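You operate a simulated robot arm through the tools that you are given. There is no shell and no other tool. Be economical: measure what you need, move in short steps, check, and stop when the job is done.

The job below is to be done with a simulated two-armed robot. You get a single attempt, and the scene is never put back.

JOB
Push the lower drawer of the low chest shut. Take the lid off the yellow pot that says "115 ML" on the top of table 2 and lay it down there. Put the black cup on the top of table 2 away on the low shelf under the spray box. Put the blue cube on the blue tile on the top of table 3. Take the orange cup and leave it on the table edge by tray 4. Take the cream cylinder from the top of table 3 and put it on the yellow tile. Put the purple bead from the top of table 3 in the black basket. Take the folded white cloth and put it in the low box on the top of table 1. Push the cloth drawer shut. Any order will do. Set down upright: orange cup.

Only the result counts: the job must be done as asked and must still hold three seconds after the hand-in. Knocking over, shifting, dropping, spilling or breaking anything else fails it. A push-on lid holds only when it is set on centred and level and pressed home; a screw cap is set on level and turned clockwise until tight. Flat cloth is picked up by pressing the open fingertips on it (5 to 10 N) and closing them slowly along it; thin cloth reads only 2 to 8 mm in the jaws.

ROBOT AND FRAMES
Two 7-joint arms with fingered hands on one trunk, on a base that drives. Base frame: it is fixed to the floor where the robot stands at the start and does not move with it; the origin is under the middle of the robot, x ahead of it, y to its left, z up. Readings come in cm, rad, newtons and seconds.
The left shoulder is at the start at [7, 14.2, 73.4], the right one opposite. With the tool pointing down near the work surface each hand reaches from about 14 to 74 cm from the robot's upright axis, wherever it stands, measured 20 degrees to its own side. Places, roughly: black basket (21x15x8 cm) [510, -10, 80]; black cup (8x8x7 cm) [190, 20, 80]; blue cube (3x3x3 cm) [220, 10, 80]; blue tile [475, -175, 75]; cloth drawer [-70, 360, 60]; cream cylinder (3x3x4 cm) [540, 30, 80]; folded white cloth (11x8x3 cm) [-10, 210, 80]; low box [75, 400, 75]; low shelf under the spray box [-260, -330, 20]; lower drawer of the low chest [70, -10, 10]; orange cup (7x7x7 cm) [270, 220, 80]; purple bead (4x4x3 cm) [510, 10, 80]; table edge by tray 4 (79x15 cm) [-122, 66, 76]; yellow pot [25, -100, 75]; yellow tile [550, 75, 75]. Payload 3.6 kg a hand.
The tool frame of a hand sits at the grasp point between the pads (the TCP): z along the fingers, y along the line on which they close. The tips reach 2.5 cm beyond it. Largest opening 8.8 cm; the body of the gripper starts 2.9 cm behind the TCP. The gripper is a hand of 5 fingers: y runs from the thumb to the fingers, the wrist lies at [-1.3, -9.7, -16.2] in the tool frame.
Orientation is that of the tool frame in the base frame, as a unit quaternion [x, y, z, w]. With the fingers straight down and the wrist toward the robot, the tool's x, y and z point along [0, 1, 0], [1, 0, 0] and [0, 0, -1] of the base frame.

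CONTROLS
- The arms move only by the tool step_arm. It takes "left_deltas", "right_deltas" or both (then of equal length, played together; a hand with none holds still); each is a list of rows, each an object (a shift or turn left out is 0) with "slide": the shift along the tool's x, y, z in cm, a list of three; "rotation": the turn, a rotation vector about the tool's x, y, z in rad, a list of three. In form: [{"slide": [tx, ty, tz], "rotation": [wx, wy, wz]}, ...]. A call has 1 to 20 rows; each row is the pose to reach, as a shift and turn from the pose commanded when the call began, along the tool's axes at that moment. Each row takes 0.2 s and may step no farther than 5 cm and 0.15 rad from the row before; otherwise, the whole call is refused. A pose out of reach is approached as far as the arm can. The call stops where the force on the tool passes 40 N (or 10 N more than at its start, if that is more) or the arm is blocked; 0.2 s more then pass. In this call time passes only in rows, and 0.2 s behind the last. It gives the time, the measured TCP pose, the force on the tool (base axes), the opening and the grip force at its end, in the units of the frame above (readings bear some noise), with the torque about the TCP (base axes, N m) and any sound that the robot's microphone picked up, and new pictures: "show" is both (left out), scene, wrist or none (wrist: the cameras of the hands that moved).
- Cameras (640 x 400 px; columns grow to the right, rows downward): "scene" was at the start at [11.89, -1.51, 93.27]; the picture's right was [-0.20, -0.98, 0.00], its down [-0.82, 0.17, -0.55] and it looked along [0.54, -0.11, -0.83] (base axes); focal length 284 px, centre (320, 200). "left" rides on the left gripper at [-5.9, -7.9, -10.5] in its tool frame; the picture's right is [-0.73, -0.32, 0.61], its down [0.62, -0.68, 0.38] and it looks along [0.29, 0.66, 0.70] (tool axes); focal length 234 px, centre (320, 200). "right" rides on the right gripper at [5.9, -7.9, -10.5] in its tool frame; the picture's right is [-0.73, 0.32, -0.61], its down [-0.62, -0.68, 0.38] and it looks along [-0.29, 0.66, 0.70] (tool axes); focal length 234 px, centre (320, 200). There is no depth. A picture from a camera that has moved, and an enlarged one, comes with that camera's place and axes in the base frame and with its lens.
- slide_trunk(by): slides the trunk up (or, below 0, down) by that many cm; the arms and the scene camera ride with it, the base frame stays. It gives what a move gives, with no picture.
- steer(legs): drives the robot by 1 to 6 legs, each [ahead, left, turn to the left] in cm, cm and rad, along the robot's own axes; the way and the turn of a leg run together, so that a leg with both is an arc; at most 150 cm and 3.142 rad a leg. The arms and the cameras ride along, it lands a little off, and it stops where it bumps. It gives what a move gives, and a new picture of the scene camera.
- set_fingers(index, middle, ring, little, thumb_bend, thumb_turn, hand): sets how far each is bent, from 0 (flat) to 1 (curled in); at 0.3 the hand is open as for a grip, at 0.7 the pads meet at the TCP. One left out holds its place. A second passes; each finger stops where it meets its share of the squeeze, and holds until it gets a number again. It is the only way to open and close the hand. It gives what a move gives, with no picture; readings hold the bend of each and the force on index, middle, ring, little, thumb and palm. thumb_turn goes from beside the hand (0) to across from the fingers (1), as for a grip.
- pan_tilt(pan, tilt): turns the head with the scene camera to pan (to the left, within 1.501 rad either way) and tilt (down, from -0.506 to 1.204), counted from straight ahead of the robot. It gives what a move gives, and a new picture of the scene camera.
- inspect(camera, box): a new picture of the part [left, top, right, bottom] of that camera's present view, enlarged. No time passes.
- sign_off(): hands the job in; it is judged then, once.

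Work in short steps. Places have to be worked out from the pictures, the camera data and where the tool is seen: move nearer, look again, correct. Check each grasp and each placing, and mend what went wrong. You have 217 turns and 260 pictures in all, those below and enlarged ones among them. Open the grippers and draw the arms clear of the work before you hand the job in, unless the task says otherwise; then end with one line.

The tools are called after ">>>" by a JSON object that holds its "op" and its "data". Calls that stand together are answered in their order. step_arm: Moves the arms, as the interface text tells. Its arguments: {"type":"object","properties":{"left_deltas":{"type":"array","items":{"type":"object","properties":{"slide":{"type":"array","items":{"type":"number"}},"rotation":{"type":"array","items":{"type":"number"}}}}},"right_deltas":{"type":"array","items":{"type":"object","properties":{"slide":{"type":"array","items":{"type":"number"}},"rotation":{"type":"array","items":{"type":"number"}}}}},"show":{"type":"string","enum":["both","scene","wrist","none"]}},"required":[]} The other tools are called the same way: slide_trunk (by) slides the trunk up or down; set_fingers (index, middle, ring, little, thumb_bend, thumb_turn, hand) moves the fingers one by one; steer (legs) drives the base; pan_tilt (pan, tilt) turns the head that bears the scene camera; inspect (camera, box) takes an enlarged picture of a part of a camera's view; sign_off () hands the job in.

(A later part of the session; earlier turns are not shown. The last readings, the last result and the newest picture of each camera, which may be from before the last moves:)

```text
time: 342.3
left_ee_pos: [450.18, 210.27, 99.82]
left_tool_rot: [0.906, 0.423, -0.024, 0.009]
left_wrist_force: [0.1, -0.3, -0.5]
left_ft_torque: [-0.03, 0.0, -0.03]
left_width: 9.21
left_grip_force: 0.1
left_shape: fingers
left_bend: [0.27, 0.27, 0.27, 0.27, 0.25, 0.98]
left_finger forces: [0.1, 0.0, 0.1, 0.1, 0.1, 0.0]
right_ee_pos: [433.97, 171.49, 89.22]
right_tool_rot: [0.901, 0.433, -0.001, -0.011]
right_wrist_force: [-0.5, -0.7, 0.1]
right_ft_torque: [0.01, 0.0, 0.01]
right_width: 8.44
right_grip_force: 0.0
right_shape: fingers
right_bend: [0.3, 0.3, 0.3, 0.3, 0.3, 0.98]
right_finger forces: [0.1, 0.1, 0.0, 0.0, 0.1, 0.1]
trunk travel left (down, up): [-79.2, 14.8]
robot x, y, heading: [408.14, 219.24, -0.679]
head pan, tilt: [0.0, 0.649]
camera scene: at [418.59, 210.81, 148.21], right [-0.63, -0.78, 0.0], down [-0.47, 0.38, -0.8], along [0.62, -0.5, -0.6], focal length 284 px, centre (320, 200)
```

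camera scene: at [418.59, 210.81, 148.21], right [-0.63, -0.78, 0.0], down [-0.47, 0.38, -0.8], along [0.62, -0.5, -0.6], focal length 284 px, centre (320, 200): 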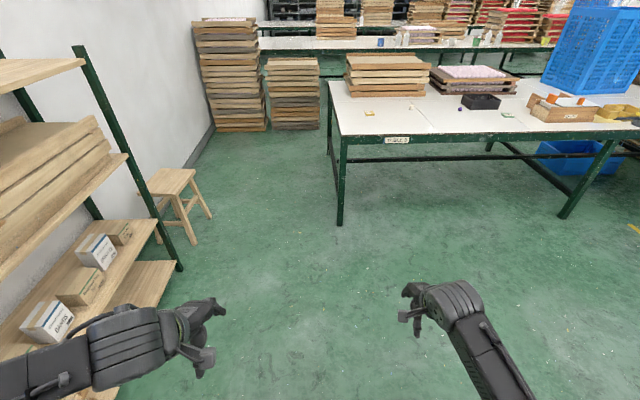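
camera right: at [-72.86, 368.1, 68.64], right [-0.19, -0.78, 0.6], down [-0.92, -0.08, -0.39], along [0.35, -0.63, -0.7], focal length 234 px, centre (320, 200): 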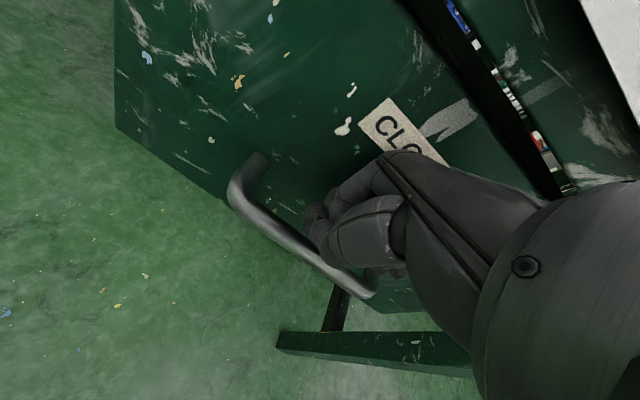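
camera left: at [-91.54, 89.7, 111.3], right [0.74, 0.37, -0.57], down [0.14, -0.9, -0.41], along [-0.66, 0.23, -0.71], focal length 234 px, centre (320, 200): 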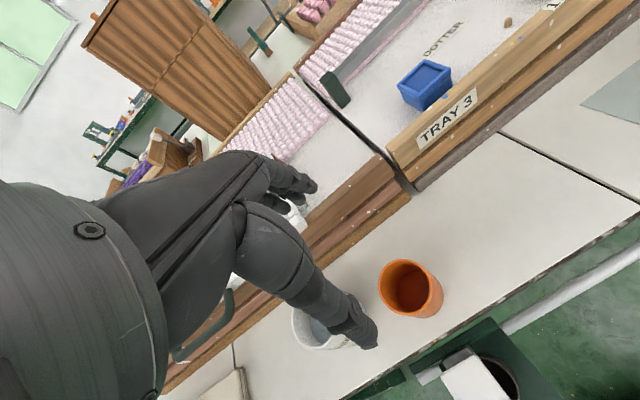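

Table 2's leg blocked the strafe, so I drive ahead first, then right, to stand before the cream cylinder and bead on table 3.

>>> {"op": "steer", "data": {"legs": [[0, 0, 0.03], [125, 0, 0], [0, -88, 0]]}}

>>> {"op": "pan_tilt", "data": {"pan": 0.0, "tilt": 0.65}}

```text
time: 353.2
left_ee_pos: [497.34, 66.95, 99.77]
left_tool_rot: [0.899, 0.438, -0.024, 0.009]
left_wrist_force: [0.2, -0.3, -1.2]
left_ft_torque: [-0.01, 0.03, 0.0]
left_width: 9.18
left_grip_force: 0.1
left_shape: fingers
left_bend: [0.27, 0.27, 0.27, 0.27, 0.25, 0.98]
left_finger forces: [0.0, 0.0, 0.0, 0.0, 0.0, 0.1]
right_ee_pos: [482.41, 27.8, 89.07]
right_tool_rot: [0.894, 0.449, -0.002, -0.011]
right_wrist_force: [-0.2, 0.0, -0.1]
right_ft_torque: [-0.01, 0.01, -0.01]
right_width: 8.44
right_grip_force: 0.1
right_shape: fingers
right_bend: [0.3, 0.3, 0.3, 0.3, 0.3, 0.98]
right_finger forces: [0.0, 0.0, 0.1, 0.0, 0.0, 0.0]
trunk travel left (down, up): [-79.2, 14.8]
robot x, y, heading: [454.83, 74.75, -0.648]
head pan, tilt: [0.0, 0.649]
camera scene: at [465.86, 66.49, 148.21], right [-0.6, -0.8, 0.0], down [-0.48, 0.36, -0.8], along [0.64, -0.48, -0.6], focal length 284 px, centre (320, 200)
```

scene: 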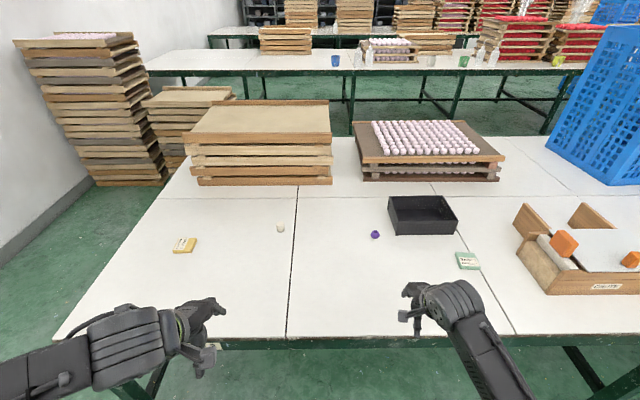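

```text
time: 353.8
left_ee_pos: [497.36, 66.97, 99.88]
left_tool_rot: [0.899, 0.437, -0.025, 0.01]
left_wrist_force: [0.4, -0.5, 0.5]
left_ft_torque: [0.02, -0.02, 0.03]
left_width: 9.22
left_grip_force: 0.0
left_shape: fingers
left_bend: [0.27, 0.27, 0.27, 0.27, 0.25, 0.98]
left_finger forces: [0.0, 0.0, 0.1, 0.0, 0.0, 0.0]
right_ee_pos: [482.38, 27.64, 89.03]
right_tool_rot: [0.894, 0.448, -0.002, -0.01]
right_wrist_force: [-0.4, -0.3, -0.1]
right_ft_torque: [0.0, 0.01, 0.0]
right_width: 8.45
right_grip_force: 0.0
right_shape: fingers
right_bend: [0.3, 0.3, 0.3, 0.3, 0.3, 0.98]
right_finger forces: [0.0, 0.0, 0.1, 0.1, 0.1, 0.0]
trunk travel left (down, up): [-79.2, 14.8]
robot x, y, heading: [454.67, 74.71, -0.648]
head pan, tilt: [0.0, 0.649]
camera scene: at [465.84, 66.46, 148.21], right [-0.6, -0.8, 0.0], down [-0.48, 0.36, -0.8], along [0.64, -0.48, -0.6], focal length 284 px, centre (320, 200)
```

scene: 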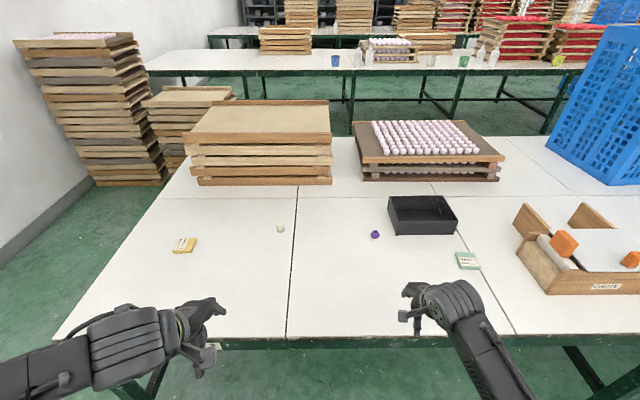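

Positions are clear: bead (512.9,6.6), cylinder (535.9,32.1), basket (509,-14), yellow tile (550,62.5). I drive 28 cm closer and bring both hands above their objects.

>>> {"op": "steer", "data": {"legs": [[28, 0, 0]]}}

>>> {"op": "step_arm", "data": {"right_deltas": [{"slide": [0.5, 3, 0]}, {"slide": [1, 6, 0]}, {"slide": [1.7, 8.5, 0]}, {"slide": [1.7, 8.5, 0]}, {"slide": [1.7, 8.5, 0]}, {"slide": [1.7, 8.5, 0]}], "left_deltas": [{"slide": [-1, 4, 0]}, {"slide": [-2, 8, 0]}, {"slide": [-3, 12, 0]}, {"slide": [-4, 16, 0]}, {"slide": [-4.7, 20, 1]}, {"slide": [-4.7, 23.5, 4]}]}}

```text
time: 355.7
left_ee_pos: [518.85, 50.87, 99.83]
left_tool_rot: [0.899, 0.437, -0.024, 0.01]
left_wrist_force: [0.0, 1.2, -0.5]
left_ft_torque: [0.0, 0.01, -0.02]
left_width: 9.19
left_grip_force: 0.0
left_shape: fingers
left_bend: [0.27, 0.27, 0.27, 0.27, 0.25, 0.98]
left_finger forces: [0.0, 0.1, 0.1, 0.0, 0.0, 0.1]
right_ee_pos: [503.88, 11.65, 89.03]
right_tool_rot: [0.894, 0.449, -0.002, -0.01]
right_wrist_force: [0.3, 0.5, 0.4]
right_ft_torque: [-0.01, 0.02, -0.01]
right_width: 8.46
right_grip_force: 0.1
right_shape: fingers
right_bend: [0.3, 0.3, 0.3, 0.3, 0.3, 0.98]
right_finger forces: [0.1, 0.1, 0.0, 0.1, 0.0, 0.0]
trunk travel left (down, up): [-79.2, 14.8]
robot x, y, heading: [476.32, 58.59, -0.647]
head pan, tilt: [0.0, 0.649]
camera scene: at [487.24, 50.43, 148.22], right [-0.6, -0.8, 0.0], down [-0.48, 0.36, -0.8], along [0.64, -0.48, -0.6], focal length 284 px, centre (320, 200)
```

scene: 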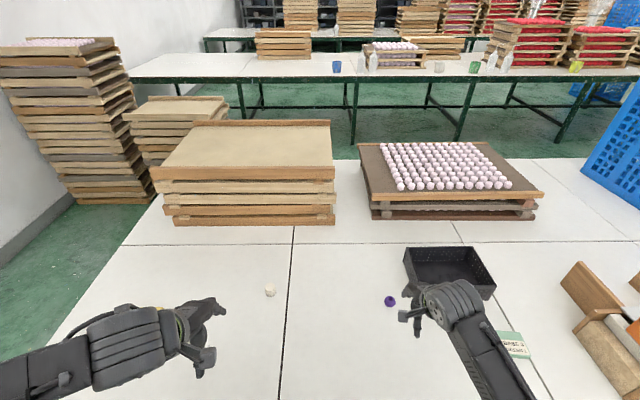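

```text
time: 357.1
left_ee_pos: [534.44, 32.49, 95.78]
left_tool_rot: [0.899, 0.438, -0.026, 0.008]
left_wrist_force: [-1.0, -0.2, -0.8]
left_ft_torque: [0.02, -0.03, 0.02]
left_width: 9.19
left_grip_force: 0.1
left_shape: fingers
left_bend: [0.27, 0.27, 0.27, 0.27, 0.25, 0.98]
left_finger forces: [0.0, 0.0, 0.0, 0.0, 0.0, 0.0]
right_ee_pos: [511.52, 7.78, 88.72]
right_tool_rot: [0.893, 0.449, -0.002, -0.012]
right_wrist_force: [-1.2, 0.0, -0.6]
right_ft_torque: [-0.03, -0.03, 0.01]
right_width: 8.45
right_grip_force: 0.1
right_shape: fingers
right_bend: [0.3, 0.3, 0.3, 0.3, 0.3, 0.98]
right_finger forces: [0.1, 0.0, 0.0, 0.1, 0.0, 0.1]
trunk travel left (down, up): [-79.2, 14.8]
robot x, y, heading: [476.71, 58.71, -0.642]
head pan, tilt: [0.0, 0.649]
camera scene: at [487.41, 50.24, 148.2], right [-0.6, -0.8, 0.0], down [-0.48, 0.36, -0.8], along [0.64, -0.48, -0.61], focal length 284 px, centre (320, 200)
camera right: at [509.07, 17.0, 99.37], right [-0.17, -0.79, 0.59], down [-0.92, -0.09, -0.37], along [0.34, -0.61, -0.71], focal length 234 px, centre (320, 200)
camera left: at [525.04, 33.22, 106.58], right [-0.72, -0.39, -0.57], down [-0.17, 0.9, -0.41], along [0.67, -0.2, -0.71], focal length 234 px, centre (320, 200)
```

scene: 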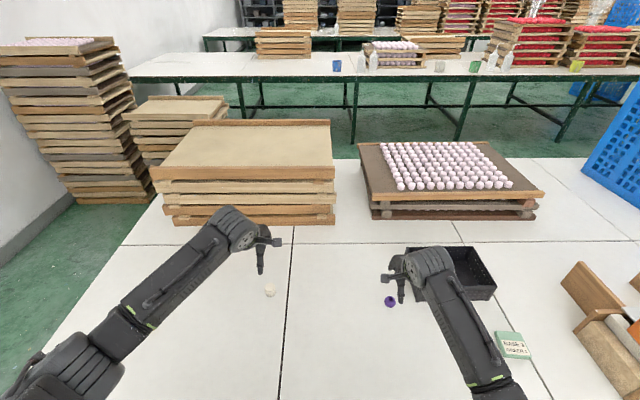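
right: 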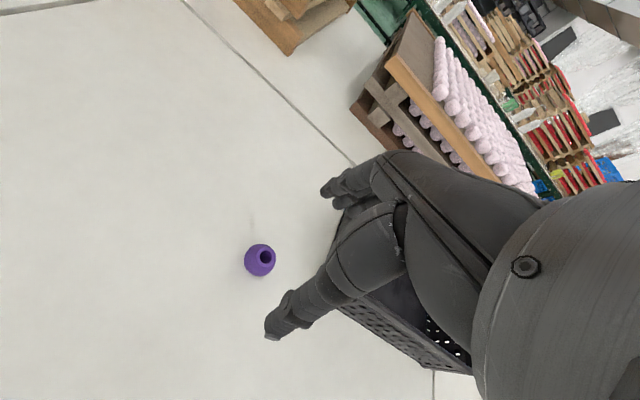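
left: 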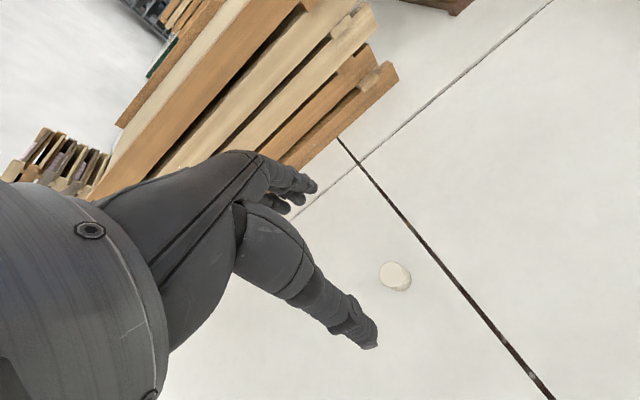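

Both targets are located to within a centimetre. I part-close both hands and descend over the bead and the cylinder together.

>>> {"op": "set_fingers", "data": {"hand": "right", "index": 0.42, "middle": 0.42, "ring": 0.42, "little": 0.42, "thumb_bend": 0.42}}

>>> {"op": "set_fingers", "data": {"hand": "left", "index": 0.42, "middle": 0.42, "ring": 0.42, "little": 0.42, "thumb_bend": 0.42}}

>>> {"op": "step_arm", "data": {"right_deltas": [{"slide": [0, 1.1, 2]}, {"slide": [0, 1.1, 4]}, {"slide": [0, 1.1, 6]}, {"slide": [0, 1.1, 7]}, {"slide": [0, 1.1, 8]}], "left_deltas": [{"slide": [0.8, 1.2, 3]}, {"slide": [0.8, 1.2, 7]}, {"slide": [0.8, 1.2, 10]}, {"slide": [0.8, 1.2, 13]}, {"slide": [0.8, 1.2, 15]}], "show": "wrist"}}

```text
time: 358.1
left_ee_pos: [534.39, 32.63, 95.83]
left_tool_rot: [0.899, 0.438, -0.024, 0.01]
left_wrist_force: [0.1, -0.3, 0.0]
left_ft_torque: [-0.01, 0.0, 0.01]
left_width: 9.19
left_grip_force: 0.0
left_shape: fingers
left_bend: [0.27, 0.27, 0.27, 0.27, 0.25, 0.98]
left_finger forces: [0.0, 0.0, 0.1, 0.0, 0.0, 0.0]
right_ee_pos: [511.64, 7.83, 88.62]
right_tool_rot: [0.894, 0.449, -0.002, -0.01]
right_wrist_force: [-1.0, -0.4, 0.1]
right_ft_torque: [0.0, -0.01, -0.01]
right_width: 5.96
right_grip_force: 0.0
right_shape: fingers
right_bend: [0.42, 0.42, 0.42, 0.42, 0.42, 0.99]
right_finger forces: [0.1, 0.0, 0.0, 0.0, 0.1, 0.0]
trunk travel left (down, up): [-79.2, 14.8]
robot x, y, heading: [476.81, 58.49, -0.639]
head pan, tilt: [0.0, 0.649]
```

```text
time: 359.1
left_ee_pos: [534.34, 32.59, 95.89]
left_tool_rot: [0.899, 0.438, -0.025, 0.009]
left_wrist_force: [0.0, -0.5, -0.4]
left_ft_torque: [0.04, -0.01, 0.01]
left_width: 5.94
left_grip_force: 0.1
left_shape: fingers
left_bend: [0.42, 0.42, 0.42, 0.42, 0.42, 0.98]
left_finger forces: [0.1, 0.0, 0.0, 0.1, 0.0, 0.1]
right_ee_pos: [511.54, 7.85, 88.76]
right_tool_rot: [0.894, 0.448, -0.002, -0.011]
right_wrist_force: [-0.5, -0.5, -0.5]
right_ft_torque: [-0.02, -0.04, -0.01]
right_width: 5.95
right_grip_force: 0.1
right_shape: fingers
right_bend: [0.42, 0.42, 0.42, 0.42, 0.42, 0.99]
right_finger forces: [0.0, 0.0, 0.0, 0.0, 0.0, 0.1]
trunk travel left (down, up): [-79.2, 14.8]
robot x, y, heading: [476.44, 59.07, -0.642]
head pan, tilt: [0.0, 0.649]
```

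```text
time: 360.3
left_ee_pos: [535.18, 32.01, 80.95]
left_tool_rot: [0.898, 0.438, -0.025, 0.01]
left_wrist_force: [-0.8, 1.0, 0.5]
left_ft_torque: [-0.01, 0.02, 0.01]
left_width: 5.95
left_grip_force: 0.0
left_shape: fingers
left_bend: [0.42, 0.42, 0.42, 0.42, 0.42, 0.98]
left_finger forces: [0.0, 0.0, 0.0, 0.1, 0.0, 0.0]
right_ee_pos: [512.35, 7.27, 80.8]
right_tool_rot: [0.894, 0.448, -0.001, -0.011]
right_wrist_force: [-0.1, 0.1, 0.8]
right_ft_torque: [-0.01, -0.01, 0.02]
right_width: 5.97
right_grip_force: 0.1
right_shape: fingers
right_bend: [0.42, 0.42, 0.42, 0.42, 0.42, 0.99]
right_finger forces: [0.1, 0.1, 0.0, 0.0, 0.0, 0.0]
trunk travel left (down, up): [-79.2, 14.8]
robot x, y, heading: [476.35, 58.73, -0.641]
head pan, tilt: [0.0, 0.649]
camera right: at [509.74, 16.49, 91.42], right [-0.17, -0.79, 0.6], down [-0.92, -0.09, -0.37], along [0.34, -0.61, -0.71], focal length 234 px, centre (320, 200)
camera left: at [525.75, 32.69, 91.73], right [-0.72, -0.4, -0.57], down [-0.17, 0.9, -0.41], along [0.67, -0.2, -0.71], focal length 234 px, centre (320, 200)
```

right: 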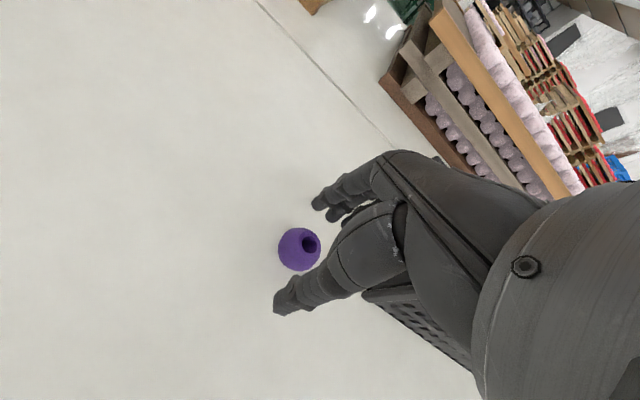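
left: 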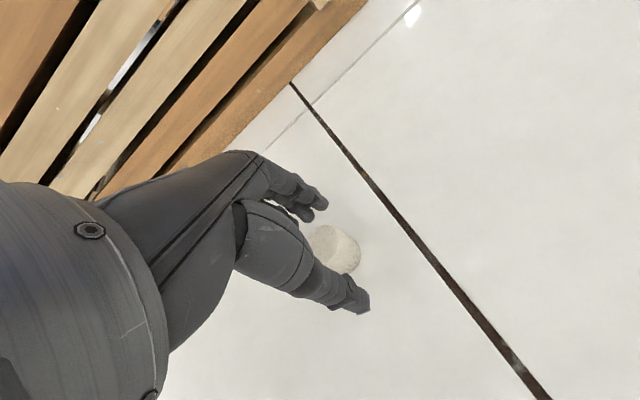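

Both are exactly centred. I lower the last 2 cm and close both hands.

>>> {"op": "step_arm", "data": {"right_deltas": [{"slide": [0, 0, 1]}, {"slide": [0, 0, 2.2]}], "left_deltas": [{"slide": [0, 0, 1]}, {"slide": [0, 0, 2.2]}], "show": "none"}}

>>> {"op": "set_fingers", "data": {"hand": "right", "index": 0.7, "middle": 0.7, "ring": 0.7, "little": 0.5, "thumb_bend": 0.7}}

>>> {"op": "set_fingers", "data": {"hand": "left", "index": 0.7, "middle": 0.7, "ring": 0.7, "little": 0.5, "thumb_bend": 0.7}}

>>> {"op": "step_arm", "data": {"right_deltas": [{"slide": [0, 0, -2]}, {"slide": [0, 0, -5]}, {"slide": [0, 0, -9]}, {"slide": [0, 0, -13]}], "left_deltas": [{"slide": [0, 0, -2]}, {"slide": [0, 0, -5]}, {"slide": [0, 0, -9]}, {"slide": [0, 0, -13]}], "show": "wrist"}}

```text
time: 360.9
left_ee_pos: [534.96, 31.97, 79.01]
left_tool_rot: [0.899, 0.437, -0.025, 0.01]
left_wrist_force: [1.2, -1.0, 2.1]
left_ft_torque: [-0.05, -0.11, 0.01]
left_width: 5.95
left_grip_force: 1.5
left_shape: fingers
left_bend: [0.42, 0.41, 0.42, 0.42, 0.42, 0.98]
left_finger forces: [0.0, 1.6, 0.1, 0.1, 0.1, 0.0]
right_ee_pos: [512.36, 7.5, 78.79]
right_tool_rot: [0.894, 0.448, -0.001, -0.009]
right_wrist_force: [-0.2, 0.3, 6.1]
right_ft_torque: [-0.24, -0.2, -0.03]
right_width: 5.97
right_grip_force: 2.9
right_shape: fingers
right_bend: [0.42, 0.4, 0.42, 0.42, 0.42, 0.99]
right_finger forces: [0.0, 6.6, 0.0, 0.0, 0.1, 0.0]
trunk travel left (down, up): [-79.2, 14.8]
robot x, y, heading: [476.06, 58.45, -0.647]
head pan, tilt: [0.0, 0.649]
```

```text
time: 361.9
left_ee_pos: [535.03, 31.89, 78.92]
left_tool_rot: [0.899, 0.437, -0.025, 0.011]
left_wrist_force: [0.0, -1.0, 3.5]
left_ft_torque: [-0.1, -0.19, -0.06]
left_width: 5.95
left_grip_force: 2.2
left_shape: fingers
left_bend: [0.42, 0.41, 0.42, 0.42, 0.42, 0.98]
left_finger forces: [0.0, 4.9, 0.0, 0.0, 0.0, 0.1]
right_ee_pos: [512.36, 7.52, 78.89]
right_tool_rot: [0.893, 0.449, -0.001, -0.01]
right_wrist_force: [5.3, -1.8, 14.0]
right_ft_torque: [-0.22, -0.25, 0.04]
right_width: 1.72
right_grip_force: 15.3
right_shape: fingers
right_bend: [0.63, 0.61, 0.69, 0.5, 0.62, 1.0]
right_finger forces: [3.8, 18.7, 1.0, 0.0, 8.2, 0.1]
trunk travel left (down, up): [-79.2, 14.8]
robot x, y, heading: [476.56, 58.96, -0.644]
head pan, tilt: [0.0, 0.649]
```

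```text
time: 362.9
left_ee_pos: [534.97, 32.07, 78.91]
left_tool_rot: [0.898, 0.438, -0.025, 0.01]
left_wrist_force: [1.2, 0.2, 3.5]
left_ft_torque: [-0.04, -0.13, -0.03]
left_width: 0.8
left_grip_force: 7.9
left_shape: fingers
left_bend: [0.69, 0.64, 0.68, 0.5, 0.64, 0.96]
left_finger forces: [0.5, 7.8, 1.2, 0.0, 5.1, 0.0]
right_ee_pos: [512.29, 7.45, 78.82]
right_tool_rot: [0.894, 0.448, -0.001, -0.01]
right_wrist_force: [5.6, -3.1, 15.6]
right_ft_torque: [-0.3, -0.23, 0.07]
right_width: 1.7
right_grip_force: 17.6
right_shape: fingers
right_bend: [0.63, 0.61, 0.69, 0.5, 0.62, 1.0]
right_finger forces: [3.7, 20.7, 1.0, 0.1, 8.2, 0.0]
trunk travel left (down, up): [-79.2, 14.8]
robot x, y, heading: [476.1, 58.51, -0.648]
head pan, tilt: [0.0, 0.649]
```

```text
time: 363.9
left_ee_pos: [535.55, 32.77, 91.86]
left_tool_rot: [0.899, 0.438, -0.026, 0.008]
left_wrist_force: [0.6, 0.8, -0.5]
left_ft_torque: [-0.03, 0.01, -0.01]
left_width: 0.66
left_grip_force: 5.1
left_shape: fingers
left_bend: [0.69, 0.65, 0.69, 0.5, 0.65, 0.96]
left_finger forces: [0.3, 3.2, 1.2, 0.0, 4.6, 0.1]
right_ee_pos: [512.52, 6.81, 91.74]
right_tool_rot: [0.894, 0.449, -0.002, -0.011]
right_wrist_force: [-0.3, 0.3, -0.4]
right_ft_torque: [0.01, -0.01, 0.0]
right_width: 1.67
right_grip_force: 8.8
right_shape: fingers
right_bend: [0.64, 0.63, 0.69, 0.5, 0.62, 1.0]
right_finger forces: [3.6, 5.0, 1.0, 0.0, 8.0, 0.1]
trunk travel left (down, up): [-79.2, 14.8]
robot x, y, heading: [476.35, 58.39, -0.646]
head pan, tilt: [0.0, 0.649]
camera right: at [509.93, 16.11, 102.39], right [-0.17, -0.79, 0.6], down [-0.92, -0.09, -0.37], along [0.34, -0.61, -0.71], focal length 234 px, centre (320, 200)
camera left: at [526.05, 33.42, 102.71], right [-0.72, -0.4, -0.57], down [-0.17, 0.9, -0.41], along [0.67, -0.2, -0.71], focal length 234 px, centre (320, 200)
```

right: 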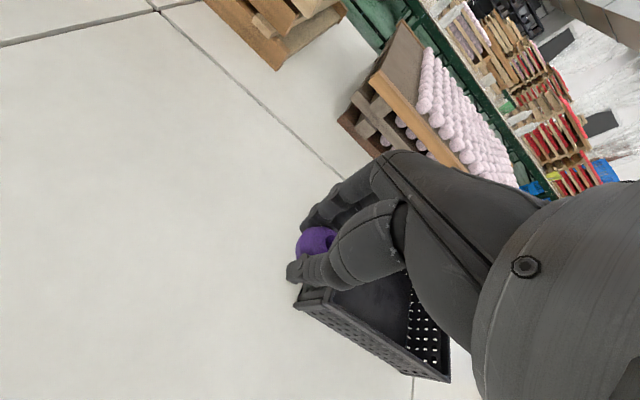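
left: 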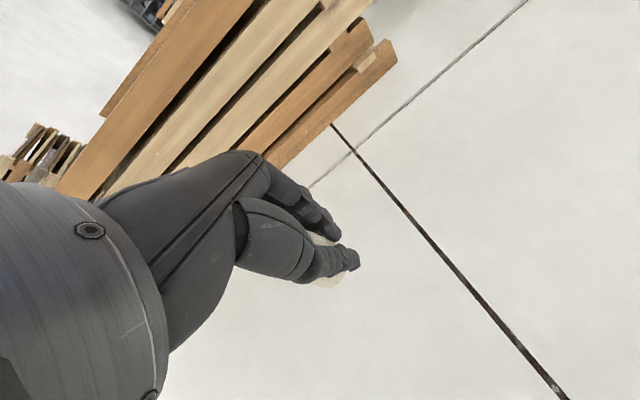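

Both objects are held. The basket's centre is (509.4,-11.5), so I carry the bead over it and lower inside.

>>> {"op": "step_arm", "data": {"right_deltas": [{"slide": [-4, 2, -1]}, {"slide": [-8, 4, -1]}, {"slide": [-12, 6, -1]}, {"slide": [-16, 7.5, -1]}, {"slide": [-16.9, 7.5, 2]}, {"slide": [-16.9, 7.5, 5]}, {"slide": [-16.9, 7.5, 8]}], "show": "wrist"}}

```text
time: 365.5
left_ee_pos: [535.54, 32.57, 91.81]
left_tool_rot: [0.899, 0.438, -0.025, 0.008]
left_wrist_force: [0.2, 0.0, -0.7]
left_ft_torque: [0.0, 0.0, 0.01]
left_width: 0.67
left_grip_force: 4.3
left_shape: fingers
left_bend: [0.69, 0.65, 0.69, 0.5, 0.65, 0.96]
left_finger forces: [0.3, 3.2, 1.2, 0.1, 4.6, 0.0]
right_ee_pos: [508.31, -10.57, 83.13]
right_tool_rot: [0.894, 0.449, -0.003, -0.012]
right_wrist_force: [0.0, -0.4, -1.1]
right_ft_torque: [-0.02, -0.01, -0.01]
right_width: 1.62
right_grip_force: 8.4
right_shape: fingers
right_bend: [0.64, 0.64, 0.69, 0.5, 0.62, 1.0]
right_finger forces: [3.4, 4.8, 0.9, 0.0, 7.6, 0.1]
trunk travel left (down, up): [-79.2, 14.8]
robot x, y, heading: [476.11, 58.63, -0.641]
head pan, tilt: [0.0, 0.649]
camera right: at [505.75, -1.38, 93.7], right [-0.17, -0.79, 0.6], down [-0.92, -0.09, -0.37], along [0.34, -0.61, -0.71], focal length 234 px, centre (320, 200)
```

right: 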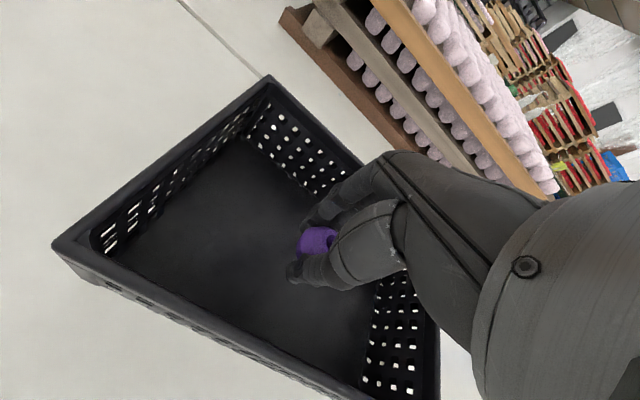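

The bead is well inside the basket. I lower a bit more, release, and rise.

>>> {"op": "step_arm", "data": {"right_deltas": [{"slide": [0, 0, 1]}, {"slide": [0, 0, 2]}], "show": "none"}}

>>> {"op": "set_fingers", "data": {"hand": "right", "index": 0.45, "middle": 0.45, "ring": 0.45, "little": 0.45, "thumb_bend": 0.45}}

>>> {"op": "step_arm", "data": {"right_deltas": [{"slide": [0, 0, -2]}, {"slide": [0, 0, -5]}, {"slide": [0, 0, -9]}, {"slide": [0, 0, -13]}, {"slide": [0, -3, -16]}, {"slide": [3, -7, -16]}, {"slide": [6, -11, -16]}], "show": "wrist"}}

```text
time: 366.1
left_ee_pos: [535.45, 32.61, 91.94]
left_tool_rot: [0.899, 0.438, -0.024, 0.009]
left_wrist_force: [0.5, 0.0, 0.0]
left_ft_torque: [0.0, 0.03, 0.01]
left_width: 0.67
left_grip_force: 4.7
left_shape: fingers
left_bend: [0.69, 0.65, 0.69, 0.5, 0.65, 0.96]
left_finger forces: [0.4, 3.3, 1.2, 0.1, 4.5, 0.0]
right_ee_pos: [508.32, -10.26, 81.54]
right_tool_rot: [0.894, 0.448, -0.002, -0.011]
right_wrist_force: [0.0, -1.4, 0.1]
right_ft_torque: [-0.02, -0.03, 0.03]
right_width: 1.64
right_grip_force: 8.0
right_shape: fingers
right_bend: [0.64, 0.64, 0.69, 0.5, 0.62, 1.0]
right_finger forces: [3.3, 4.7, 1.0, 0.0, 7.6, 0.0]
right hand out of reach, approached as far as the arm can: row 2
trunk travel left (down, up): [-79.2, 14.8]
robot x, y, heading: [476.49, 58.67, -0.641]
head pan, tilt: [0.0, 0.649]
```

```text
time: 367.1
left_ee_pos: [535.55, 32.6, 91.89]
left_tool_rot: [0.899, 0.438, -0.024, 0.01]
left_wrist_force: [-0.1, 0.5, 0.1]
left_ft_torque: [-0.01, 0.04, 0.0]
left_width: 0.63
left_grip_force: 4.7
left_shape: fingers
left_bend: [0.69, 0.65, 0.69, 0.5, 0.65, 0.96]
left_finger forces: [0.3, 3.3, 1.2, 0.0, 4.5, 0.1]
right_ee_pos: [508.25, -10.19, 81.44]
right_tool_rot: [0.894, 0.449, -0.002, -0.011]
right_wrist_force: [-0.2, -0.1, 0.6]
right_ft_torque: [0.0, 0.01, 0.02]
right_width: 5.21
right_grip_force: 0.0
right_shape: fingers
right_bend: [0.45, 0.45, 0.45, 0.45, 0.45, 0.99]
right_finger forces: [0.0, 0.0, 0.0, 0.0, 0.0, 0.0]
trunk travel left (down, up): [-79.2, 14.8]
robot x, y, heading: [476.36, 58.92, -0.643]
head pan, tilt: [0.0, 0.649]
```

```text
time: 368.7
left_ee_pos: [535.28, 32.73, 91.94]
left_tool_rot: [0.898, 0.438, -0.025, 0.009]
left_wrist_force: [-0.5, -0.3, 1.1]
left_ft_torque: [0.03, 0.0, -0.02]
left_width: 0.65
left_grip_force: 4.1
left_shape: fingers
left_bend: [0.69, 0.65, 0.69, 0.5, 0.65, 0.96]
left_finger forces: [0.2, 3.3, 1.2, 0.1, 4.5, 0.0]
right_ee_pos: [503.34, 1.15, 97.94]
right_tool_rot: [0.894, 0.448, -0.002, -0.011]
right_wrist_force: [0.1, -0.2, -0.5]
right_ft_torque: [-0.01, 0.0, 0.01]
right_width: 5.25
right_grip_force: 0.1
right_shape: fingers
right_bend: [0.45, 0.45, 0.45, 0.45, 0.45, 0.99]
right_finger forces: [0.1, 0.1, 0.0, 0.1, 0.0, 0.1]
trunk travel left (down, up): [-79.2, 14.8]
robot x, y, heading: [476.26, 58.76, -0.644]
head pan, tilt: [0.0, 0.649]
camera right: at [500.81, 10.37, 108.6], right [-0.17, -0.79, 0.59], down [-0.92, -0.09, -0.37], along [0.34, -0.61, -0.71], focal length 234 px, centre (320, 200)
```

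right: 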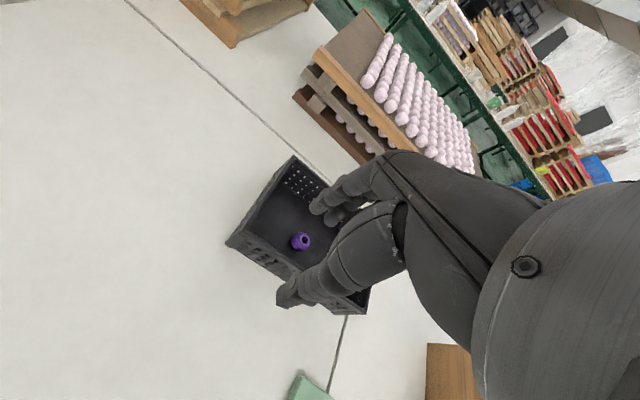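

The bead is in the basket. Now I strafe left 26 cm with the cylinder and look at the yellow tile with the left wrist camera.

>>> {"op": "steer", "data": {"legs": [[0, 26, 0]]}}

>>> {"op": "inspect", "data": {"camera": "left", "box": [0, 0, 640, 400]}}

```text
time: 370.6
left_ee_pos: [550.66, 52.63, 91.73]
left_tool_rot: [0.899, 0.436, -0.025, 0.009]
left_wrist_force: [-0.1, 0.1, 0.2]
left_ft_torque: [-0.03, -0.01, 0.0]
left_width: 0.63
left_grip_force: 4.6
left_shape: fingers
left_bend: [0.69, 0.65, 0.69, 0.5, 0.65, 0.96]
left_finger forces: [0.2, 3.3, 1.2, 0.0, 4.6, 0.0]
right_ee_pos: [518.51, 21.2, 97.87]
right_tool_rot: [0.895, 0.446, -0.001, -0.011]
right_wrist_force: [0.1, -0.6, -0.3]
right_ft_torque: [-0.01, 0.03, -0.02]
right_width: 5.22
right_grip_force: 0.0
right_shape: fingers
right_bend: [0.45, 0.45, 0.45, 0.45, 0.45, 0.99]
right_finger forces: [0.0, 0.0, 0.0, 0.0, 0.0, 0.0]
trunk travel left (down, up): [-79.2, 14.8]
robot x, y, heading: [491.66, 78.97, -0.648]
head pan, tilt: [0.0, 0.649]
camera scene: at [502.52, 70.55, 148.21], right [-0.6, -0.8, 0.0], down [-0.48, 0.37, -0.8], along [0.64, -0.48, -0.6], focal length 284 px, centre (320, 200)
```

scene: 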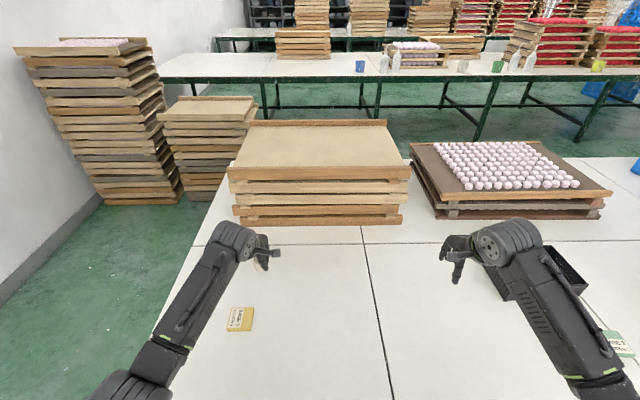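

```text
1.00 times, centred on (320, 200) of left (not enlarged: the box is as wide or as high as the picture)
camera zoom: at [541.2, 53.39, 102.68], right [-0.73, -0.39, -0.57], down [-0.16, 0.9, -0.41], along [0.67, -0.21, -0.71], focal length 234 px, centre (320, 200)
```

zoom: 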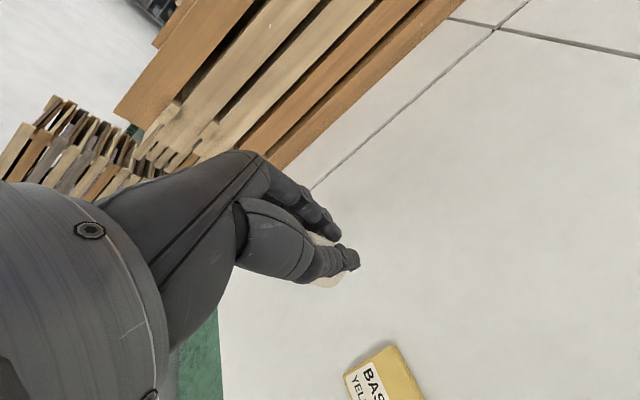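

The tile is at about (548.7,62.5). I bring the cylinder over it and lower to just above.

>>> {"op": "step_arm", "data": {"left_deltas": [{"slide": [2.5, -3, 0]}, {"slide": [5, -6, 0]}, {"slide": [6.5, -7.7, 3]}, {"slide": [6.5, -7.7, 6]}, {"slide": [6.5, -7.7, 8.5]}]}}

```text
time: 371.8
left_ee_pos: [548.32, 62.22, 82.76]
left_tool_rot: [0.9, 0.436, -0.025, 0.01]
left_wrist_force: [-0.3, 0.2, -1.0]
left_ft_torque: [0.01, -0.02, -0.02]
left_width: 0.57
left_grip_force: 4.2
left_shape: fingers
left_bend: [0.7, 0.65, 0.69, 0.5, 0.65, 0.96]
left_finger forces: [0.3, 3.2, 1.3, 0.0, 4.4, 0.1]
right_ee_pos: [518.57, 21.26, 97.76]
right_tool_rot: [0.894, 0.447, -0.002, -0.012]
right_wrist_force: [-0.3, -0.3, -0.9]
right_ft_torque: [0.01, 0.0, 0.03]
right_width: 5.23
right_grip_force: 0.1
right_shape: fingers
right_bend: [0.45, 0.45, 0.45, 0.45, 0.45, 0.99]
right_finger forces: [0.0, 0.1, 0.0, 0.0, 0.0, 0.0]
trunk travel left (down, up): [-79.2, 14.8]
robot x, y, heading: [491.74, 79.22, -0.652]
head pan, tilt: [0.0, 0.649]
camera scene: at [502.59, 70.62, 148.21], right [-0.6, -0.8, 0.0], down [-0.48, 0.37, -0.8], along [0.63, -0.48, -0.6], focal length 284 px, centre (320, 200)
camera left: at [538.84, 62.87, 93.64], right [-0.73, -0.39, -0.57], down [-0.16, 0.9, -0.41], along [0.67, -0.21, -0.71], focal length 234 px, centre (320, 200)
```

scene: 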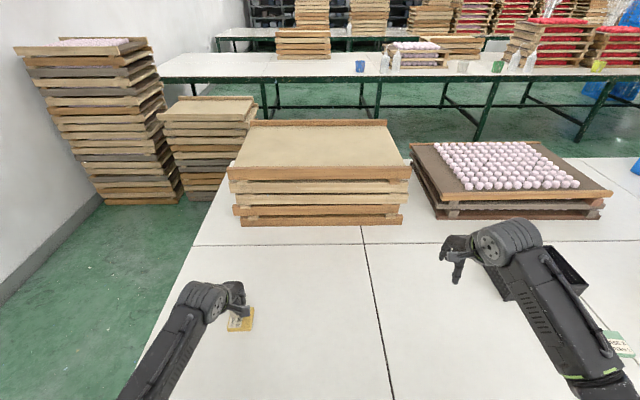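
left: 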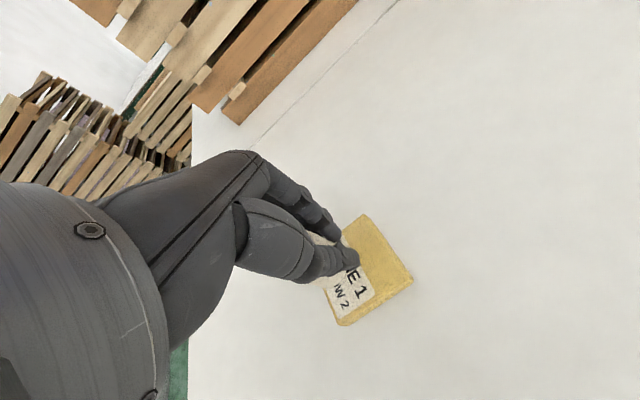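

The tile's centre is (548.3,62.8), right below. I lower until the cylinder touches.

>>> {"op": "step_arm", "data": {"left_deltas": [{"slide": [0.4, -0.3, 1]}, {"slide": [0.4, -0.3, 1.7]}, {"slide": [0.4, -0.3, 2.2]}, {"slide": [0.4, -0.3, 2.6]}, {"slide": [0.4, -0.3, 3.0]}], "show": "wrist"}}

```text
time: 372.9
left_ee_pos: [548.13, 62.48, 80.36]
left_tool_rot: [0.9, 0.435, -0.023, 0.011]
left_wrist_force: [2.5, -1.2, 16.6]
left_ft_torque: [0.01, -0.28, 0.0]
left_width: 0.5
left_grip_force: 12.8
left_shape: fingers
left_bend: [0.7, 0.64, 0.69, 0.5, 0.65, 0.95]
left_finger forces: [0.1, 17.6, 1.5, 0.0, 6.1, 0.0]
right_ee_pos: [518.37, 21.33, 98.07]
right_tool_rot: [0.895, 0.446, -0.001, -0.009]
right_wrist_force: [-0.5, 0.2, -0.1]
right_ft_torque: [0.0, 0.0, -0.04]
right_width: 5.23
right_grip_force: 0.1
right_shape: fingers
right_bend: [0.45, 0.45, 0.45, 0.45, 0.45, 0.99]
right_finger forces: [0.0, 0.0, 0.0, 0.0, 0.0, 0.0]
trunk travel left (down, up): [-79.2, 14.8]
robot x, y, heading: [491.33, 78.86, -0.646]
head pan, tilt: [0.0, 0.649]
camera left: at [538.66, 63.28, 91.07], right [-0.72, -0.39, -0.57], down [-0.16, 0.9, -0.42], along [0.67, -0.21, -0.71], focal length 234 px, centre (320, 200)
```

left: 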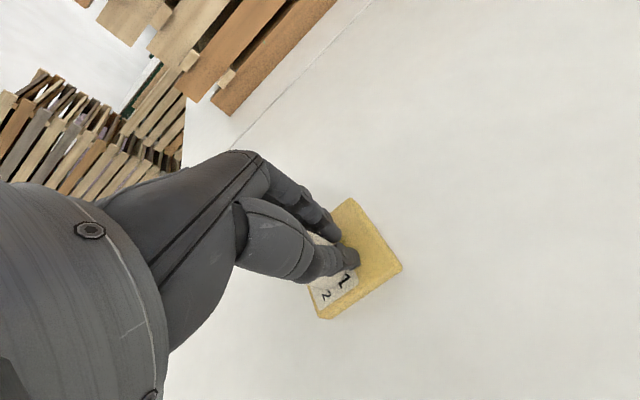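

Contact at 17 N. I ease up, open, and rise to check that it stands on the tile.

>>> {"op": "step_arm", "data": {"left_deltas": [{"slide": [0, 0, -0.3]}], "show": "none"}}

>>> {"op": "set_fingers", "data": {"hand": "left", "index": 0.5, "middle": 0.5, "ring": 0.5, "little": 0.4, "thumb_bend": 0.5}}

>>> {"op": "step_arm", "data": {"left_deltas": [{"slide": [0, 0, -1.5]}, {"slide": [0, 0, -4]}, {"slide": [0, 0, -8]}, {"slide": [0, 0, -12]}, {"slide": [0, 0, -16]}], "show": "wrist"}}

```text
time: 373.4
left_ee_pos: [548.08, 62.59, 80.4]
left_tool_rot: [0.9, 0.435, -0.025, 0.01]
left_wrist_force: [3.4, -2.2, 11.9]
left_ft_torque: [-0.04, -0.26, -0.06]
left_width: 0.47
left_grip_force: 9.8
left_shape: fingers
left_bend: [0.7, 0.64, 0.69, 0.5, 0.66, 0.95]
left_finger forces: [0.1, 13.5, 1.5, 0.0, 4.4, 0.1]
right_ee_pos: [518.47, 21.23, 98.12]
right_tool_rot: [0.895, 0.445, -0.001, -0.011]
right_wrist_force: [0.7, 0.2, 0.4]
right_ft_torque: [0.0, 0.02, 0.01]
right_width: 5.23
right_grip_force: 0.0
right_shape: fingers
right_bend: [0.45, 0.45, 0.45, 0.45, 0.45, 0.99]
right_finger forces: [0.1, 0.0, 0.0, 0.0, 0.0, 0.0]
trunk travel left (down, up): [-79.2, 14.8]
robot x, y, heading: [491.38, 79.05, -0.647]
head pan, tilt: [0.0, 0.649]
```

```text
time: 374.4
left_ee_pos: [548.07, 62.65, 80.34]
left_tool_rot: [0.9, 0.436, -0.024, 0.01]
left_wrist_force: [-3.2, 1.4, 10.1]
left_ft_torque: [0.0, -0.12, 0.02]
left_width: 4.04
left_grip_force: 5.3
left_shape: fingers
left_bend: [0.51, 0.54, 0.5, 0.4, 0.5, 0.97]
left_finger forces: [1.9, 7.3, 0.5, 0.0, 0.0, 0.1]
right_ee_pos: [518.44, 21.18, 97.96]
right_tool_rot: [0.895, 0.446, -0.001, -0.01]
right_wrist_force: [0.5, 0.0, 0.1]
right_ft_torque: [0.02, 0.01, -0.02]
right_width: 5.2
right_grip_force: 0.1
right_shape: fingers
right_bend: [0.45, 0.45, 0.45, 0.45, 0.45, 0.99]
right_finger forces: [0.0, 0.0, 0.0, 0.0, 0.0, 0.0]
trunk travel left (down, up): [-79.2, 14.8]
robot x, y, heading: [491.74, 79.25, -0.648]
head pan, tilt: [0.0, 0.649]
```

```text
time: 375.6
left_ee_pos: [548.61, 63.23, 96.33]
left_tool_rot: [0.899, 0.436, -0.026, 0.009]
left_wrist_force: [0.3, 0.8, -0.2]
left_ft_torque: [0.01, 0.0, 0.0]
left_width: 4.16
left_grip_force: 0.1
left_shape: fingers
left_bend: [0.5, 0.5, 0.5, 0.4, 0.5, 0.97]
left_finger forces: [0.1, 0.0, 0.0, 0.0, 0.0, 0.0]
right_ee_pos: [518.65, 21.32, 98.02]
right_tool_rot: [0.895, 0.446, -0.002, -0.011]
right_wrist_force: [-0.1, -0.2, 0.0]
right_ft_torque: [0.01, -0.01, -0.01]
right_width: 5.23
right_grip_force: 0.0
right_shape: fingers
right_bend: [0.45, 0.45, 0.45, 0.45, 0.45, 0.99]
right_finger forces: [0.0, 0.0, 0.0, 0.1, 0.0, 0.0]
trunk travel left (down, up): [-79.2, 14.8]
robot x, y, heading: [491.5, 79.22, -0.645]
head pan, tilt: [0.0, 0.649]
camera left: at [539.25, 63.97, 107.23], right [-0.73, -0.39, -0.56], down [-0.16, 0.9, -0.41], along [0.67, -0.21, -0.72], focal length 234 px, centre (320, 200)
```

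left: 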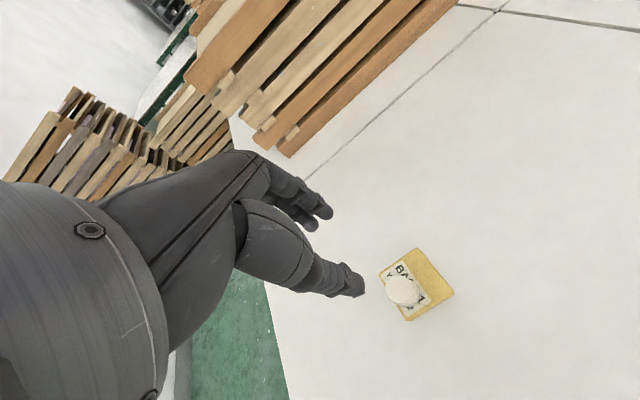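

I zoom in to check how the cylinder sits.

>>> {"op": "inspect", "data": {"camera": "left", "box": [350, 230, 478, 330]}}

```text
4.00 times, centred on (414, 280) of left
camera zoom: at [539.25, 63.97, 107.23], right [-0.73, -0.39, -0.56], down [-0.16, 0.9, -0.41], along [0.67, -0.21, -0.72], focal length 937 px, centre (-56, -120)
```

zoom: 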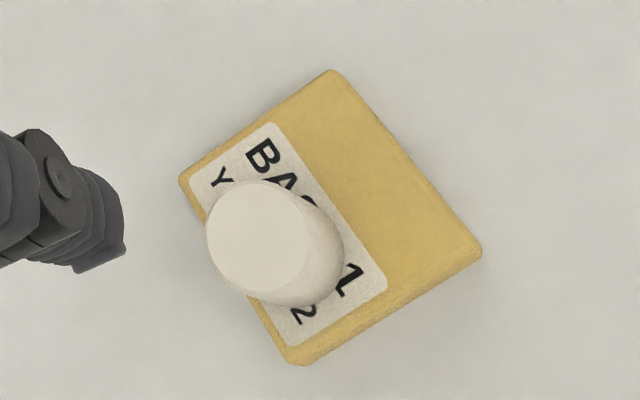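

The cylinder stands fully on the tile. Now I back into the aisle, turn round to face table 2's back, and move along to the black cup.

>>> {"op": "steer", "data": {"legs": [[-78, 0, 0], [0, 0, 1.57], [0, 0, 1.57], [0, 110, 0], [0, 100, 0]]}}

>>> {"op": "pan_tilt", "data": {"pan": 0.0, "tilt": 0.7}}

```text
time: 397.5
left_ee_pos: [237.08, -17.02, 96.33]
left_tool_rot: [-0.41, 0.912, 0.007, 0.026]
left_wrist_force: [-0.3, -0.4, 0.5]
left_ft_torque: [0.03, 0.01, -0.03]
left_width: 4.15
left_grip_force: 0.0
left_shape: fingers
left_bend: [0.5, 0.5, 0.5, 0.4, 0.5, 0.97]
left_finger forces: [0.1, 0.0, 0.1, 0.1, 0.1, 0.0]
right_ee_pos: [269.33, 23.35, 97.91]
right_tool_rot: [-0.421, 0.907, -0.012, 0.001]
right_wrist_force: [-0.4, 0.2, -0.3]
right_ft_torque: [0.01, 0.0, 0.03]
right_width: 5.22
right_grip_force: 0.0
right_shape: fingers
right_bend: [0.45, 0.45, 0.45, 0.45, 0.45, 0.99]
right_finger forces: [0.1, 0.0, 0.0, 0.1, 0.0, 0.0]
trunk travel left (down, up): [-79.2, 14.8]
robot x, y, heading: [292.96, -36.21, 2.44]
head pan, tilt: [0.0, 0.649]
camera scene: at [282.59, -27.07, 148.21], right [0.65, 0.76, 0.0], down [0.46, -0.39, -0.8], along [-0.61, 0.51, -0.6], focal length 284 px, centre (320, 200)
```

scene: 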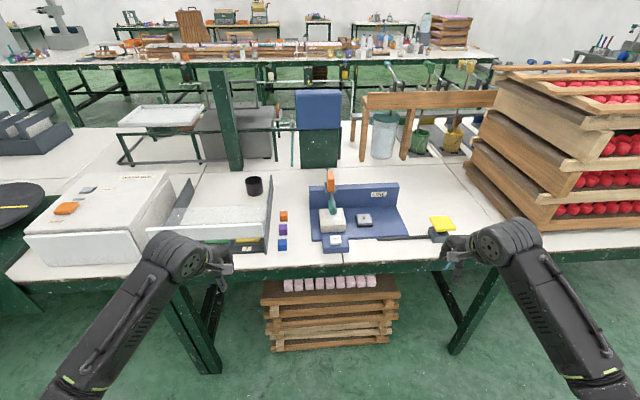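

```text
time: 398.1
left_ee_pos: [236.99, -16.93, 96.51]
left_tool_rot: [-0.411, 0.911, 0.009, 0.025]
left_wrist_force: [0.5, -0.9, 0.1]
left_ft_torque: [0.03, 0.0, 0.02]
left_width: 4.13
left_grip_force: 0.0
left_shape: fingers
left_bend: [0.5, 0.5, 0.5, 0.4, 0.5, 0.97]
left_finger forces: [0.1, 0.1, 0.1, 0.1, 0.0, 0.0]
right_ee_pos: [269.31, 23.24, 97.9]
right_tool_rot: [-0.422, 0.906, -0.011, 0.001]
right_wrist_force: [0.3, -0.3, 0.5]
right_ft_torque: [-0.02, 0.01, 0.01]
right_width: 5.24
right_grip_force: 0.1
right_shape: fingers
right_bend: [0.45, 0.45, 0.45, 0.45, 0.45, 0.99]
right_finger forces: [0.0, 0.1, 0.0, 0.0, 0.1, 0.0]
trunk travel left (down, up): [-79.2, 14.8]
robot x, y, heading: [293.13, -35.71, 2.44]
head pan, tilt: [0.0, 0.7]
camera scene: at [282.7, -27.22, 147.78], right [0.65, 0.76, 0.0], down [0.49, -0.42, -0.77], along [-0.58, 0.49, -0.64], focal length 284 px, centre (320, 200)
```

scene: 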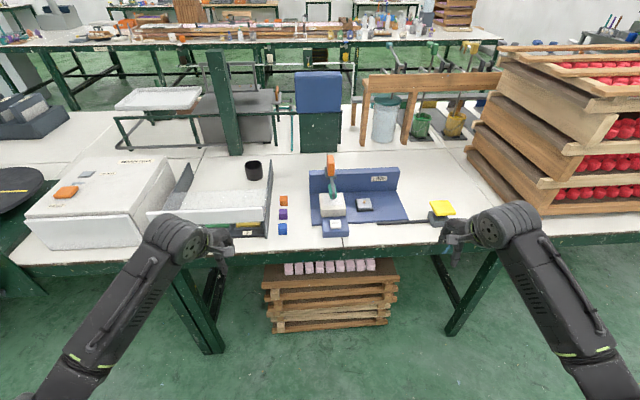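

The blue cube is right at the back edge at (222.6,6.8) and the black cup at (187,17). I retract the arms, then pull up so both are in reach.

>>> {"op": "step_arm", "data": {"right_deltas": [{"slide": [0, -4, -1]}, {"slide": [0, -8, -2]}, {"slide": [1, -12, -3]}, {"slide": [3, -16, -3]}], "left_deltas": [{"slide": [0, -4, -1]}, {"slide": [0, -8, -2]}, {"slide": [0, -12, -3]}, {"slide": [0, -16, -3]}], "show": "none"}}

>>> {"op": "steer", "data": {"legs": [[0, 0, 0.045], [0, 21, 0], [44, 0, 0]]}}

```text
time: 399.1
left_ee_pos: [248.96, -27.58, 99.56]
left_tool_rot: [-0.41, 0.912, 0.009, 0.025]
left_wrist_force: [-0.4, -0.8, 0.3]
left_ft_torque: [0.03, -0.01, -0.02]
left_width: 4.12
left_grip_force: 0.1
left_shape: fingers
left_bend: [0.5, 0.5, 0.5, 0.4, 0.5, 0.97]
left_finger forces: [0.0, 0.1, 0.0, 0.0, 0.1, 0.0]
right_ee_pos: [279.61, 10.64, 101.13]
right_tool_rot: [-0.422, 0.907, -0.011, 0.001]
right_wrist_force: [0.2, -0.7, -1.3]
right_ft_torque: [0.0, 0.0, 0.02]
right_width: 5.22
right_grip_force: 0.1
right_shape: fingers
right_bend: [0.45, 0.45, 0.45, 0.45, 0.45, 0.99]
right_finger forces: [0.0, 0.1, 0.0, 0.1, 0.0, 0.0]
trunk travel left (down, up): [-79.2, 14.8]
robot x, y, heading: [292.61, -35.99, 2.436]
head pan, tilt: [0.0, 0.7]
```

```text
time: 403.5
left_ee_pos: [200.64, -19.09, 99.43]
left_tool_rot: [-0.432, 0.901, 0.009, 0.025]
left_wrist_force: [-0.3, -0.1, 0.1]
left_ft_torque: [0.04, 0.01, -0.01]
left_width: 4.11
left_grip_force: 0.0
left_shape: fingers
left_bend: [0.5, 0.5, 0.5, 0.4, 0.5, 0.97]
left_finger forces: [0.1, 0.0, 0.0, 0.0, 0.1, 0.0]
right_ee_pos: [229.45, 20.54, 101.08]
right_tool_rot: [-0.443, 0.896, -0.011, 0.002]
right_wrist_force: [1.1, 0.7, 0.3]
right_ft_torque: [0.01, -0.03, -0.02]
right_width: 5.22
right_grip_force: 0.0
right_shape: fingers
right_bend: [0.45, 0.45, 0.45, 0.45, 0.45, 0.99]
right_finger forces: [0.0, 0.0, 0.0, 0.0, 0.1, 0.0]
trunk travel left (down, up): [-79.2, 14.8]
robot x, y, heading: [245.52, -25.71, 2.48]
head pan, tilt: [0.0, 0.7]
camera scene: at [234.61, -17.44, 147.78], right [0.61, 0.79, 0.0], down [0.51, -0.39, -0.77], along [-0.61, 0.47, -0.64], focal length 284 px, centre (320, 200)
```

scene: 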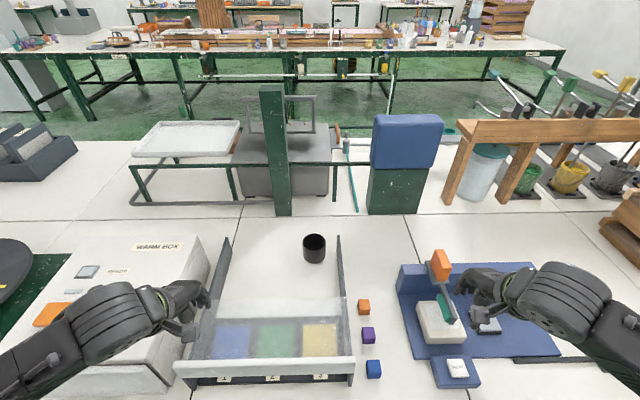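

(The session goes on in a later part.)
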